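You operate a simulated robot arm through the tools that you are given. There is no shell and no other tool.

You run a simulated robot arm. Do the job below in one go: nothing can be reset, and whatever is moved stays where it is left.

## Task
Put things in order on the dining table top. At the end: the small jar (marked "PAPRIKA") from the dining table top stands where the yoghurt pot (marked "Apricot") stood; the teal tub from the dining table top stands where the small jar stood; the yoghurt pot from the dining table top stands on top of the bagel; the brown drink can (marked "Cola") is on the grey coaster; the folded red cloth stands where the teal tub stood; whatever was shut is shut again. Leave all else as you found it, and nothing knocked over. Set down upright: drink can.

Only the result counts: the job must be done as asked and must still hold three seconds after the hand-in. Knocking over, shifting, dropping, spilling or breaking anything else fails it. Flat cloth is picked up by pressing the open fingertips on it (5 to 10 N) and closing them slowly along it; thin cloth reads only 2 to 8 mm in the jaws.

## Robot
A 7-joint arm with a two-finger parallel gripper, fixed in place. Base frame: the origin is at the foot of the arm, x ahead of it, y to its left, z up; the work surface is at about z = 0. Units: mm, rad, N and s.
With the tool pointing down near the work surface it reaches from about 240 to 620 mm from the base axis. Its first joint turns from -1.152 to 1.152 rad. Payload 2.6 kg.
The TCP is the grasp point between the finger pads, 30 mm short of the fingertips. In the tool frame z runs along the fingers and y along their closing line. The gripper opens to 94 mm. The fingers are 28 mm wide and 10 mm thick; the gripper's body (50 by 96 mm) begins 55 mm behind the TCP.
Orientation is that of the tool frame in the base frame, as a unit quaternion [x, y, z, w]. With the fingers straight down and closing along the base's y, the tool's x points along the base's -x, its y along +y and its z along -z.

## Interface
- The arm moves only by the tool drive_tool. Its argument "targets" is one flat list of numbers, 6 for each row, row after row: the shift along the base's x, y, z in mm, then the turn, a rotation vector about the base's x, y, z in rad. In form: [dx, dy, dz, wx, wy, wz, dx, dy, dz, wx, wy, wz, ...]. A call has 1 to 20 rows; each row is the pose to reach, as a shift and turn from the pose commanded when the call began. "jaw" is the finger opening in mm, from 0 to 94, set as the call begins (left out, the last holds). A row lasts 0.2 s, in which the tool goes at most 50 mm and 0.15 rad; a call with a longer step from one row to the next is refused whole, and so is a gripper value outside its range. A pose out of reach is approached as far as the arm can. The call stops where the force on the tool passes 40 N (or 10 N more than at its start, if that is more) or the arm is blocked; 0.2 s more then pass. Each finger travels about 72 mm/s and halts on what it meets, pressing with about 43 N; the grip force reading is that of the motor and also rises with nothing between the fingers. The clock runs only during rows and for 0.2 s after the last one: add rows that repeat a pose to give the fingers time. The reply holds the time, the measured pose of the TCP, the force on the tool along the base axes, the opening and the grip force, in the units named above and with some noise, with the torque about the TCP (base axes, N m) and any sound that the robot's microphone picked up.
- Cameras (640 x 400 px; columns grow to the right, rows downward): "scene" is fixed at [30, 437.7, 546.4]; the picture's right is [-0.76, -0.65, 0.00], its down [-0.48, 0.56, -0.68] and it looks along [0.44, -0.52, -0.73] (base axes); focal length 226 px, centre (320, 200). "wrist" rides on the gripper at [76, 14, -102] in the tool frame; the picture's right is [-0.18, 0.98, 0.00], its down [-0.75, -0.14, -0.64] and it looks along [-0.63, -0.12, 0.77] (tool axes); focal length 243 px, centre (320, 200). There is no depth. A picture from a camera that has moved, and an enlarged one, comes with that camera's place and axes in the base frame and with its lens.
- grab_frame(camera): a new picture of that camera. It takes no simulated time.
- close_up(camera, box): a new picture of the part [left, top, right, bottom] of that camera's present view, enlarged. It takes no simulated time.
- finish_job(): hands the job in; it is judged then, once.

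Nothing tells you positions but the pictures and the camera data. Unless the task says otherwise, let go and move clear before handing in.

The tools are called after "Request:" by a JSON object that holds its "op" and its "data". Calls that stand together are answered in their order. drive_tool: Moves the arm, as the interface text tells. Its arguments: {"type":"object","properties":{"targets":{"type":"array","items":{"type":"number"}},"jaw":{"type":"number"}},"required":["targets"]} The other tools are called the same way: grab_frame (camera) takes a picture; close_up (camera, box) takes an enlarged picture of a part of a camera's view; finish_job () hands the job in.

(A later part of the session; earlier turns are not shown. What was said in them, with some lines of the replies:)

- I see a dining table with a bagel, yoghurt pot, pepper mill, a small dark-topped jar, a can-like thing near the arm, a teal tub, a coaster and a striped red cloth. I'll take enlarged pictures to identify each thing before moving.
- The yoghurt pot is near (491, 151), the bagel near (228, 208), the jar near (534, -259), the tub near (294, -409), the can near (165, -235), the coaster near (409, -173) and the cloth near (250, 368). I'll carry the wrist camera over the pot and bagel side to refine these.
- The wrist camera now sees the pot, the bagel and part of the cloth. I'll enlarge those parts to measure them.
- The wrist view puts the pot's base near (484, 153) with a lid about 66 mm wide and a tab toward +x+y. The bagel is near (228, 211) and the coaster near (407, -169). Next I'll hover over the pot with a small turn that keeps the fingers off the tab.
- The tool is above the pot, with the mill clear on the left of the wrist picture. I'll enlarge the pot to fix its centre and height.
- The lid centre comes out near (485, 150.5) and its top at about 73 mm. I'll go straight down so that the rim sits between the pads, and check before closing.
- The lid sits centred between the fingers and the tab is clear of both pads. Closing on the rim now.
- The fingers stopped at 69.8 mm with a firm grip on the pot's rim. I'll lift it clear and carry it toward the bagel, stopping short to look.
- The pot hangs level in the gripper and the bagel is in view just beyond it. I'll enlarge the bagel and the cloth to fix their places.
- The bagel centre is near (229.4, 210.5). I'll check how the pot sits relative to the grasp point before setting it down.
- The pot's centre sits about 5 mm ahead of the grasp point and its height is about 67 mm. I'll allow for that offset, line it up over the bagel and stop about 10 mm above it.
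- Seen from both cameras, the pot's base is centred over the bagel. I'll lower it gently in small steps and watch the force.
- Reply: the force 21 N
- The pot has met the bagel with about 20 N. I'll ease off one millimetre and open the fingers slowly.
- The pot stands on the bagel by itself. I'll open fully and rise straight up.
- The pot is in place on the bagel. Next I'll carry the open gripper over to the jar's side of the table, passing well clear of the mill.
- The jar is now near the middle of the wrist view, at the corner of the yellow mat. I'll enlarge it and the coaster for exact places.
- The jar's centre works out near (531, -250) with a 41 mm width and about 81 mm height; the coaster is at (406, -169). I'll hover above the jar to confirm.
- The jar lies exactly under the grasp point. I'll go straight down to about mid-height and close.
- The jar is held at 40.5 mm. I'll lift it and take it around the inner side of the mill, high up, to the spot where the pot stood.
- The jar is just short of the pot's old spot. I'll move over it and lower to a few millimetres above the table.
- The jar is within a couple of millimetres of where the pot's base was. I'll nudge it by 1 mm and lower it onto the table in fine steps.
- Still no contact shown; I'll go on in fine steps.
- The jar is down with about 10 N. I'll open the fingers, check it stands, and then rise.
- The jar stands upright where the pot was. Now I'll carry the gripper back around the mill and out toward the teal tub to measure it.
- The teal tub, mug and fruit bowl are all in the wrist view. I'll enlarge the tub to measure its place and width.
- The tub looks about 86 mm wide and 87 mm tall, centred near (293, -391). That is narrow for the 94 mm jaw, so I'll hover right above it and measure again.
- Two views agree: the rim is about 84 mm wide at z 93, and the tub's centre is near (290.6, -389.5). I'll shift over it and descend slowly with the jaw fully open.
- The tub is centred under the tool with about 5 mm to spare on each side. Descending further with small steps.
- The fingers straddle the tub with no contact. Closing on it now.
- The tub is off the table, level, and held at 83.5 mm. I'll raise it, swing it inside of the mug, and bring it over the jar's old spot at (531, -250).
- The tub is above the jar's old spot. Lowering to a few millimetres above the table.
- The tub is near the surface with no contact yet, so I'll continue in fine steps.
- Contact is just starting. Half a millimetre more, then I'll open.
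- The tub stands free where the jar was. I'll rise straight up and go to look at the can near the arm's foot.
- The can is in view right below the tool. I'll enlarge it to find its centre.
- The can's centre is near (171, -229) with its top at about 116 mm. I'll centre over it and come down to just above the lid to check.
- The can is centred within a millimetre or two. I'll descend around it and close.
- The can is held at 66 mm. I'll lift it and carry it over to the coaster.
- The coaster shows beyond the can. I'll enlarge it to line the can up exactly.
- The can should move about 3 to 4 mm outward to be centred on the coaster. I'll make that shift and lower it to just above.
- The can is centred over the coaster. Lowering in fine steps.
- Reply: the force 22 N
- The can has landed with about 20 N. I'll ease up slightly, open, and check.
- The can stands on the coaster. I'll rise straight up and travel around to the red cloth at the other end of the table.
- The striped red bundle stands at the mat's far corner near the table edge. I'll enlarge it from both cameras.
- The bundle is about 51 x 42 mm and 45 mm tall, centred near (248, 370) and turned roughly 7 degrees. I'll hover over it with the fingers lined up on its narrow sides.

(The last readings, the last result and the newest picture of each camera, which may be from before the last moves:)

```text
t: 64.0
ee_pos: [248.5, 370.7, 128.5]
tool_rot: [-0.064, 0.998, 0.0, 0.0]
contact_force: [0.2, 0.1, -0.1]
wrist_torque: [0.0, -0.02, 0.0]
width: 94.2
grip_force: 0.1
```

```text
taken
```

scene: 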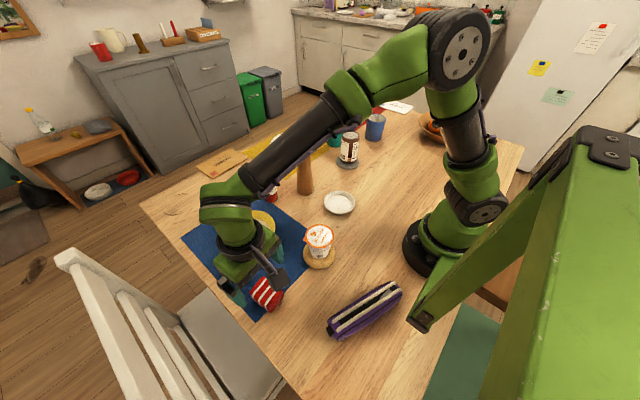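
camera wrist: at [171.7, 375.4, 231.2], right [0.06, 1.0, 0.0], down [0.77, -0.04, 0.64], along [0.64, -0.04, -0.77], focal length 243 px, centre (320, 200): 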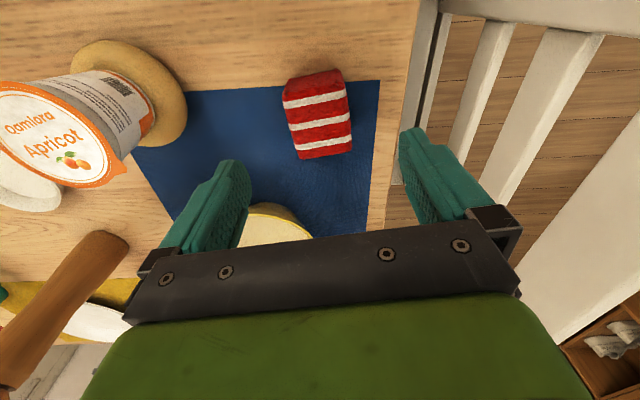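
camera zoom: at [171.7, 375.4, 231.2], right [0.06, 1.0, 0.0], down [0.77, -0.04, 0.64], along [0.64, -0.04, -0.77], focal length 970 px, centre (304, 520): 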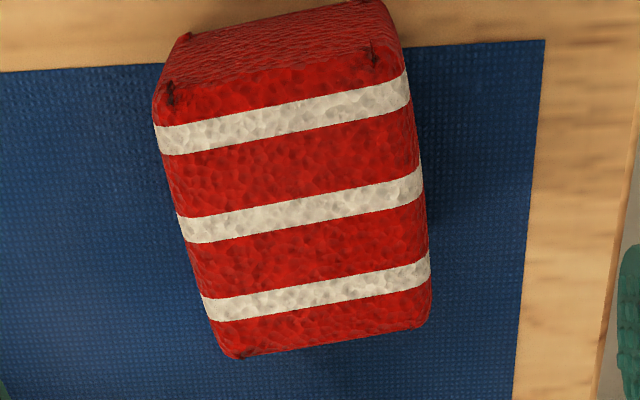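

The bundle is centred and square to the fingers. I'll go down until the fingertips are about 6 mm above the mat.

Request:
{"op": "drive_tool", "data": {"targets": [0, 0, -30, 0, 0, 0, 0, 0, -60, 0, 0, 0, 0, 0, -80, 0, 0, 0, 0, 0, -88, 0, 0, 0, 0, 0, -92, 0, 0, 0, 0, 0, -92, 0, 0, 0], "jaw": 94}}

Request:
{"op": "grab_frame", "data": {"camera": "wrist"}}

Request:
{"op": "close_up", "data": {"camera": "scene", "box": [200, 230, 328, 330]}}

```text
t: 65.4
ee_pos: [249.1, 370.5, 38.4]
tool_rot: [-0.065, 0.998, 0.0, 0.0]
contact_force: [0.0, -0.7, 0.6]
wrist_torque: [0.01, 0.02, 0.02]
width: 94.1
grip_force: 0.0
```

```text
taken
camera wrist: at [171.9, 374.5, 139.9], right [0.06, 1.0, 0.0], down [0.77, -0.04, 0.64], along [0.64, -0.04, -0.77], focal length 243 px, centre (320, 200)
```

wrist: 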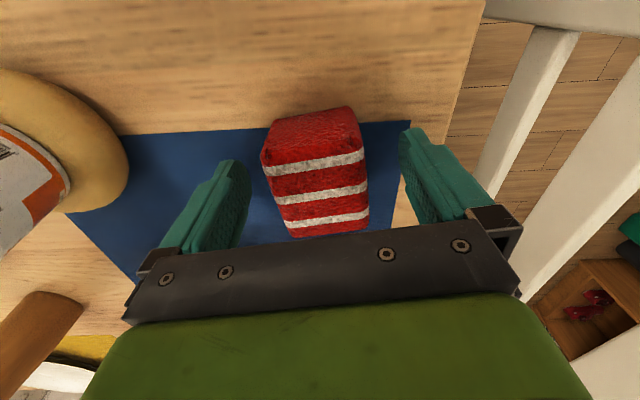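

```text
4.00 times, centred on (264, 280) of scene
camera zoom: at [30.0, 437.7, 546.4], right [-0.76, -0.65, 0.0], down [-0.48, 0.56, -0.68], along [0.44, -0.52, -0.73], focal length 904 px, centre (544, -120)
```

zoom: 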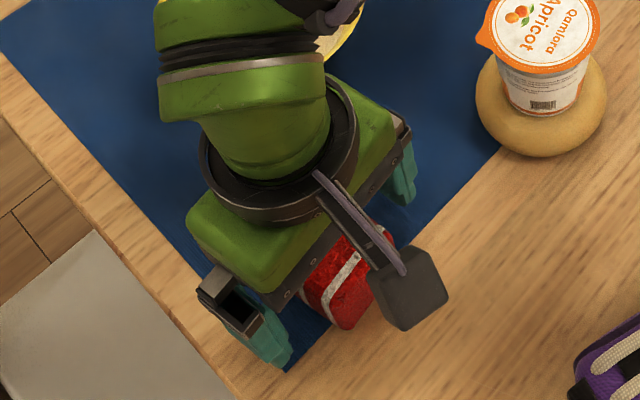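

The fingers are on both sides of the bundle. Closing on it gently.

Request:
{"op": "drive_tool", "data": {"targets": [0, 0, 0, 0, 0, 0, 0, 0, 0, 0, 0, 0, 0, 0, 0, 0, 0, 0, 0, 0, 0, 0, 0, 0, 0, 0, 0, 0, 0, 0], "jaw": 34}}

Request:
{"op": "grab_frame", "data": {"camera": "wrist"}}

```text
t: 66.6
ee_pos: [249.6, 369.9, 39.0]
tool_rot: [-0.064, 0.998, 0.0, -0.001]
contact_force: [0.7, -0.7, -0.1]
wrist_torque: [0.01, 0.0, 0.0]
width: 55.4
grip_force: 43.6
```

```text
taken
camera wrist: at [171.9, 374.5, 140.1], right [0.06, 1.0, 0.0], down [0.77, -0.04, 0.64], along [0.64, -0.04, -0.77], focal length 243 px, centre (320, 200)
```

wrist: 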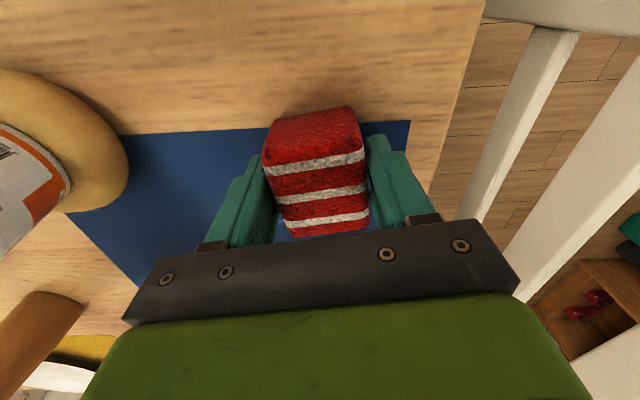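

The fingers stopped at 55 mm with full grip force. I'll test with a small lift.

Request:
{"op": "drive_tool", "data": {"targets": [0, 0, 5, 0, 0, 0, 0, 0, 15, 0, 0, 0, 0, 0, 30, 0, 0, 0, 0, 0, 30, 0, 0, 0]}}

Request:
{"op": "grab_frame", "data": {"camera": "wrist"}}

Request:
{"op": "close_up", "data": {"camera": "scene", "box": [200, 230, 328, 330]}}

```text
t: 67.6
ee_pos: [248.1, 368.6, 68.5]
tool_rot: [-0.064, 0.998, 0.001, 0.0]
contact_force: [-0.6, 0.2, -1.1]
wrist_torque: [-0.01, 0.03, -0.02]
width: 55.3
grip_force: 43.4
```

```text
taken
camera wrist: at [171.6, 374.3, 170.7], right [0.06, 1.0, 0.0], down [0.77, -0.04, 0.64], along [0.64, -0.04, -0.77], focal length 243 px, centre (320, 200)
```

wrist: 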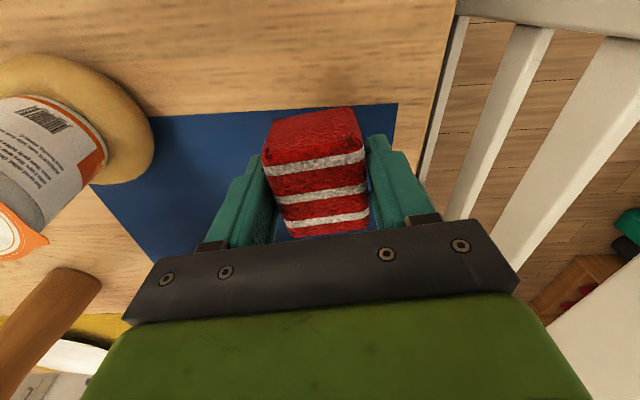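

```text
4.00 times, centred on (264, 280) of scene
camera zoom: at [30.0, 437.7, 546.4], right [-0.76, -0.65, 0.0], down [-0.48, 0.56, -0.68], along [0.44, -0.52, -0.73], focal length 904 px, centre (544, -120)
```

zoom: 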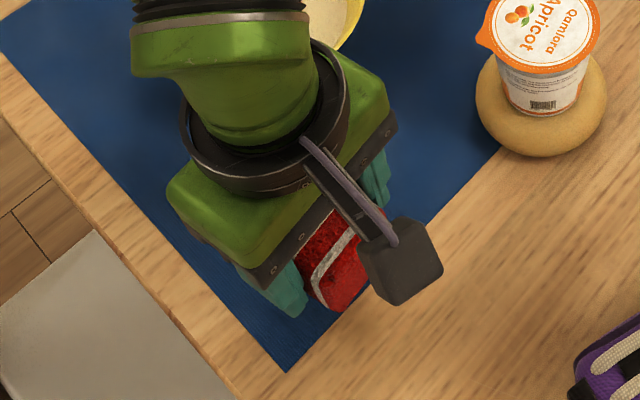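

The bundle came up cleanly. I'll raise it high and carry it across the table, inside of the mill, to above the tub's old spot.

Request:
{"op": "drive_tool", "data": {"targets": [0, 0, 40, 0, 0, 0, 0, -5, 80, 0, 0, 0, 5, -30, 115, 0, 0, 0, 12, -65, 140, 0, 0, 0, 20, -105, 150, 0, 0, -0.03, 30, -148, 155, 0, 0, -0.06, 40, -190, 155, 0, 0, -0.09, 48, -233, 155, 0, 0, -0.12, 52, -278, 155, 0, 0, -0.15, 54, -323, 155, 0, 0, -0.18, 55, -368, 155, 0, 0, -0.21, 55, -413, 155, 0, 0, -0.24, 54, -458, 155, 0, 0, -0.27, 52, -503, 155, 0, 0, -0.31, 50, -548, 155, 0, 0, -0.34, 48, -593, 155, 0, 0, -0.37, 46, -638, 155, 0, 0, -0.4, 44, -683, 150, 0, 0, -0.43, 42, -722, 140, 0, 0, -0.43, 41.5, -755, 125, 0, 0, -0.43]}}

Request:
{"op": "grab_frame", "data": {"camera": "wrist"}}

Request:
{"op": "grab_frame", "data": {"camera": "scene"}}

```text
t: 71.8
ee_pos: [290.4, -386.0, 193.3]
tool_rot: [0.15, 0.989, 0.0, 0.001]
contact_force: [-0.1, 0.2, 0.2]
wrist_torque: [0.03, 0.01, -0.01]
width: 55.5
grip_force: 42.8
```

```text
taken
camera wrist: at [221.7, -349.2, 295.0], right [0.47, 0.88, 0.0], down [0.68, -0.36, 0.64], along [0.57, -0.3, -0.77], focal length 243 px, centre (320, 200)
```

wrist: 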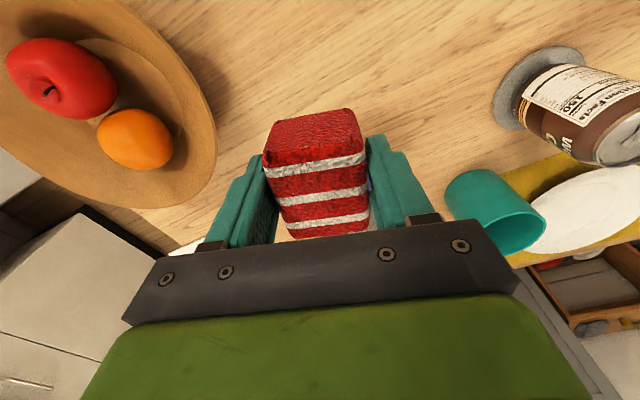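

```text
taken
```

scene: 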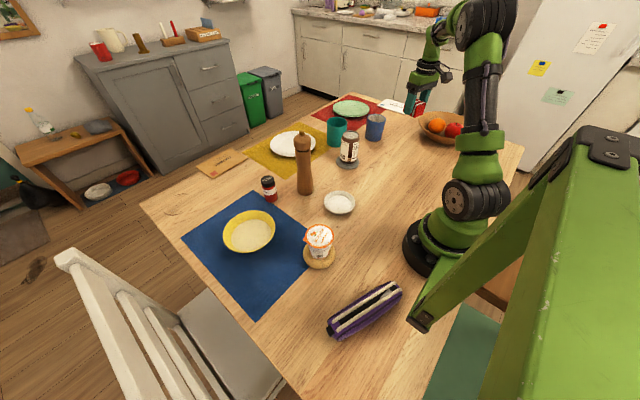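

The bundle is over the tub's old spot, about 4 mm short in y. I'll correct that and lower it to a few millimetres above the table.

Request:
{"op": "drive_tool", "data": {"targets": [0.1, -4.2, -35, 0, 0, 0, 0.1, -4.2, -70, 0, 0, 0, 0.1, -4.2, -105, 0, 0, 0, 0.1, -4.2, -135, 0, 0, 0, 0.1, -4.2, -149, 0, 0, 0, 0.1, -4.2, -149, 0, 0, 0]}}

Request:
{"op": "close_up", "data": {"camera": "scene", "box": [350, 90, 470, 165]}}

Request:
{"op": "grab_frame", "data": {"camera": "wrist"}}

```text
t: 73.2
ee_pos: [289.9, -390.4, 42.8]
tool_rot: [0.149, 0.989, 0.0, 0.0]
contact_force: [0.5, 0.2, 0.0]
wrist_torque: [0.04, -0.02, -0.01]
width: 55.3
grip_force: 43.0
```

```text
5.33 times, centred on (410, 128) of scene
camera zoom: at [30.0, 437.7, 546.4], right [-0.76, -0.65, 0.0], down [-0.48, 0.56, -0.68], along [0.44, -0.52, -0.73], focal length 1205 px, centre (-160, 587)
```

zoom: 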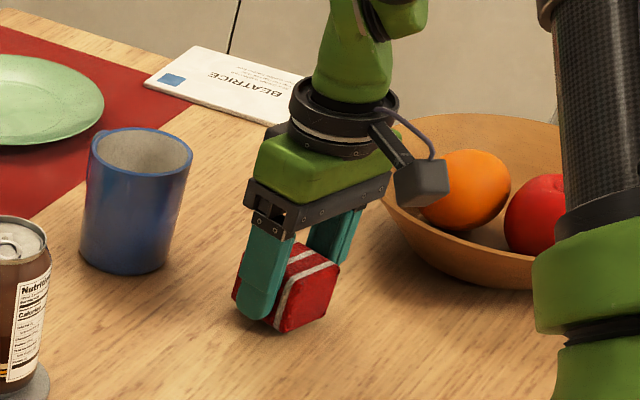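

```text
taken
camera wrist: at [222.1, -353.1, 145.6], right [0.47, 0.88, 0.0], down [0.68, -0.36, 0.64], along [0.57, -0.3, -0.77], focal length 243 px, centre (320, 200)
```

wrist: 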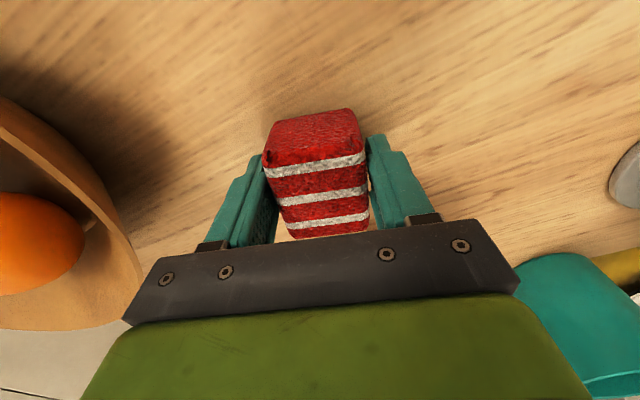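

Everything is clear around it. Lowering in fine steps until contact.

Request:
{"op": "drive_tool", "data": {"targets": [0, 0, -1.5, 0, 0, 0, 0, 0, -3, 0, 0, 0, 0, 0, -4, 0, 0, 0]}}

Request:
{"op": "drive_tool", "data": {"targets": [0, 0, -0.7, 0, 0, 0, 0, 0, -1.4, 0, 0, 0]}}

```text
t: 74.0
ee_pos: [289.3, -390.4, 40.3]
tool_rot: [0.149, 0.989, 0.001, -0.001]
contact_force: [-0.3, -0.1, -0.9]
wrist_torque: [-0.03, 0.02, 0.02]
width: 55.1
grip_force: 43.0
```

```text
t: 74.6
ee_pos: [289.3, -389.3, 39.2]
tool_rot: [0.149, 0.989, 0.0, 0.001]
contact_force: [0.2, 0.0, -0.6]
wrist_torque: [-0.02, -0.02, 0.03]
width: 55.6
grip_force: 43.0
```

Request:
{"op": "drive_tool", "data": {"targets": [0, 0, -0.7, 0, 0, 0, 0, 0, -1.4, 0, 0, 0]}}

Request:
{"op": "close_up", "data": {"camera": "scene", "box": [380, 120, 444, 160]}}

```text
t: 75.2
ee_pos: [290.1, -389.2, 37.4]
tool_rot: [0.149, 0.989, -0.001, 0.001]
contact_force: [-2.3, 3.5, 9.4]
wrist_torque: [0.22, 0.03, 0.01]
width: 55.3
grip_force: 42.6
```

```text
10.00 times, centred on (412, 140) of scene
camera zoom: at [30.0, 437.8, 546.4], right [-0.76, -0.65, 0.0], down [-0.47, 0.56, -0.68], along [0.44, -0.52, -0.73], focal length 2260 px, centre (-600, 800)
```

zoom: 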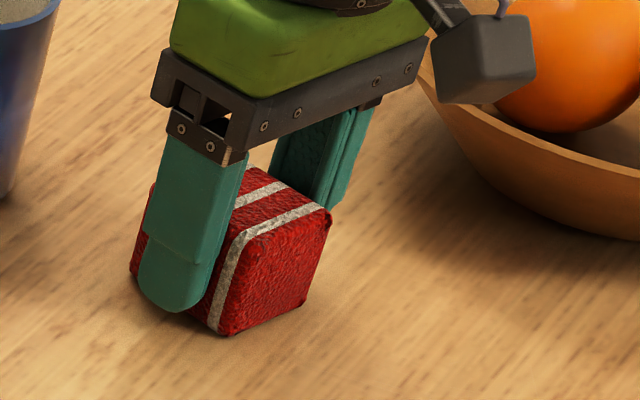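

The bundle is on the table with about 9 N. I'll open the fingers and rise straight up.

Request:
{"op": "drive_tool", "data": {"targets": [0, 0, 0.3, 0, 0, 0, 0, 0, 0.3, 0, 0, 0, 0, 0, 0.3, 0, 0, 0, 0, 0, 0.3, 0, 0, 0], "jaw": 85}}

Request:
{"op": "drive_tool", "data": {"targets": [0, 0, 15, 0, 0, 0, 0, 0, 40, 0, 0, 0, 0, 0, 80, 0, 0, 0, 0, 0, 120, 0, 0, 0, 0, 10, 160, 0, 0, 0, 10, 30, 195, 0, 0, 0, 10, 30, 195, 0, 0, 0], "jaw": 85}}

Request:
{"op": "grab_frame", "data": {"camera": "wrist"}}

Request:
{"op": "grab_frame", "data": {"camera": "scene"}}

Request:
{"op": "close_up", "data": {"camera": "scene", "box": [310, 95, 470, 195]}}

```text
t: 76.2
ee_pos: [289.7, -388.2, 37.7]
tool_rot: [0.15, 0.989, 0.0, 0.0]
contact_force: [0.4, 0.5, -0.2]
wrist_torque: [0.0, 0.0, -0.01]
width: 85.1
grip_force: 0.0
```

```text
t: 77.8
ee_pos: [299.3, -357.8, 231.6]
tool_rot: [0.15, 0.989, 0.001, -0.001]
contact_force: [0.6, 0.9, 0.0]
wrist_torque: [0.02, 0.01, 0.0]
width: 84.9
grip_force: 0.1
```

```text
taken
camera wrist: at [231.6, -321.5, 334.9], right [0.47, 0.88, 0.0], down [0.68, -0.36, 0.64], along [0.57, -0.3, -0.77], focal length 243 px, centre (320, 200)
```

wrist: 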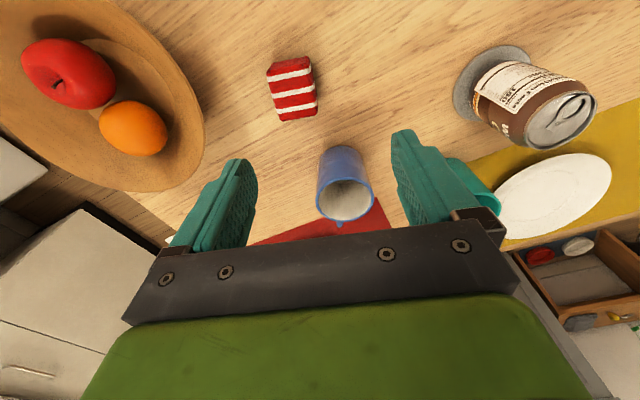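

```text
taken
```

scene: 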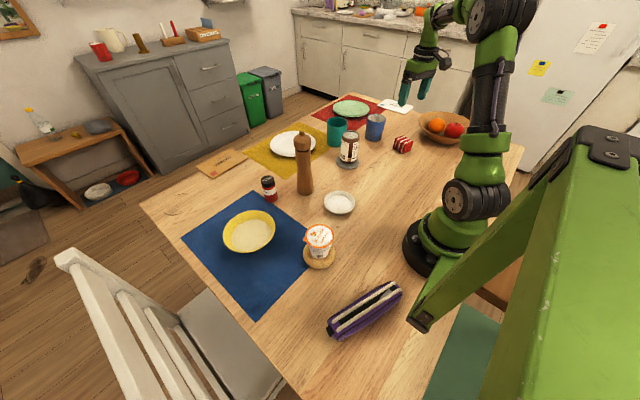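

```text
4.00 times, centred on (390, 145) of scene
camera zoom: at [30.0, 437.7, 546.4], right [-0.76, -0.65, 0.0], down [-0.48, 0.56, -0.68], along [0.44, -0.52, -0.73], focal length 904 px, centre (40, 420)
```

zoom: 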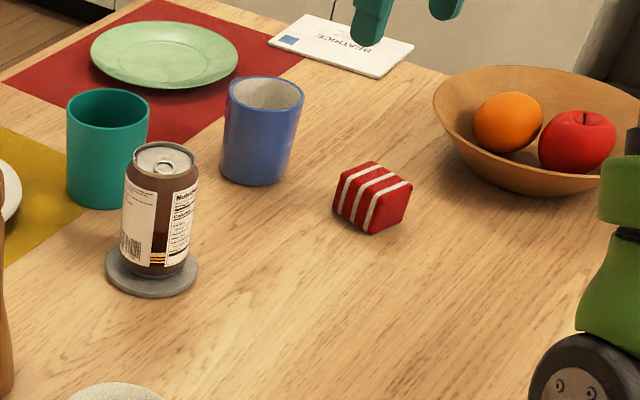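

Every item appears to be in its new place. I'll check the pot on the bagel and the jar once more before handing in.

Request:
{"op": "close_up", "data": {"camera": "scene", "box": [220, 165, 380, 285]}}

Request:
{"op": "close_up", "data": {"camera": "wrist", "box": [230, 40, 390, 140]}}

```text
3.33 times, centred on (300, 225) of scene
camera zoom: at [30.0, 437.7, 546.4], right [-0.76, -0.65, 0.0], down [-0.48, 0.56, -0.68], along [0.44, -0.52, -0.73], focal length 753 px, centre (387, 117)
```

zoom: 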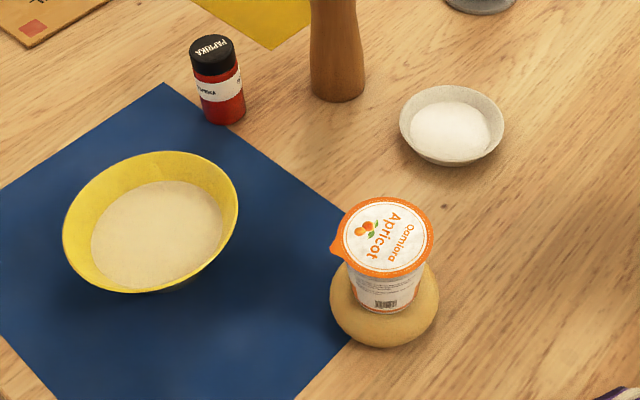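

```text
4.00 times, centred on (310, 90) of wrist
camera zoom: at [231.6, -321.5, 334.9], right [0.47, 0.88, 0.0], down [0.68, -0.36, 0.64], along [0.57, -0.3, -0.77], focal length 970 px, centre (360, 640)
```

zoom: 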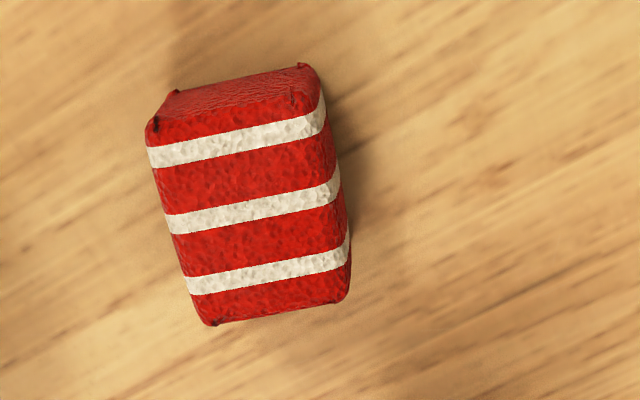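

The pot stands on the bagel, the jar on the pot's old spot and the tub on the jar's old spot. The can is upright on the coaster, the red cloth is where the tub was, and nothing else has moved. The gripper is clear, so I'm handing in.

Request:
{"op": "finish_job", "data": {}}

```text
The job is handed in.
```

Everything you asked for is in place on the table, and I've handed the job in. In the last pictures before hand-in, everything was upright and nothing else looked moved.

- **Yoghurt pot ("Apricot"):** it stands on top of the bagel, centred over the hole.
- **Small jar ("PAPRIKA"):** it stands where the yoghurt pot was, by the blue mat.
- **Teal tub:** it stands where the small jar was, at the corner of the yellow mat.
- **Brown can:** it is upright and centred on the grey coaster. I never saw the word "Cola" clearly, but it was the only can on the table.
- **Red cloth:** the striped bundle stands where the teal tub was. I took it to be the folded red cloth because nothing else matched. It sits turned by about 25 degrees from how it was before.

By the camera estimates, each item is within a few millimetres of its target. I opened nothing, so there was nothing to shut again. The gripper is empty and clear of the table.
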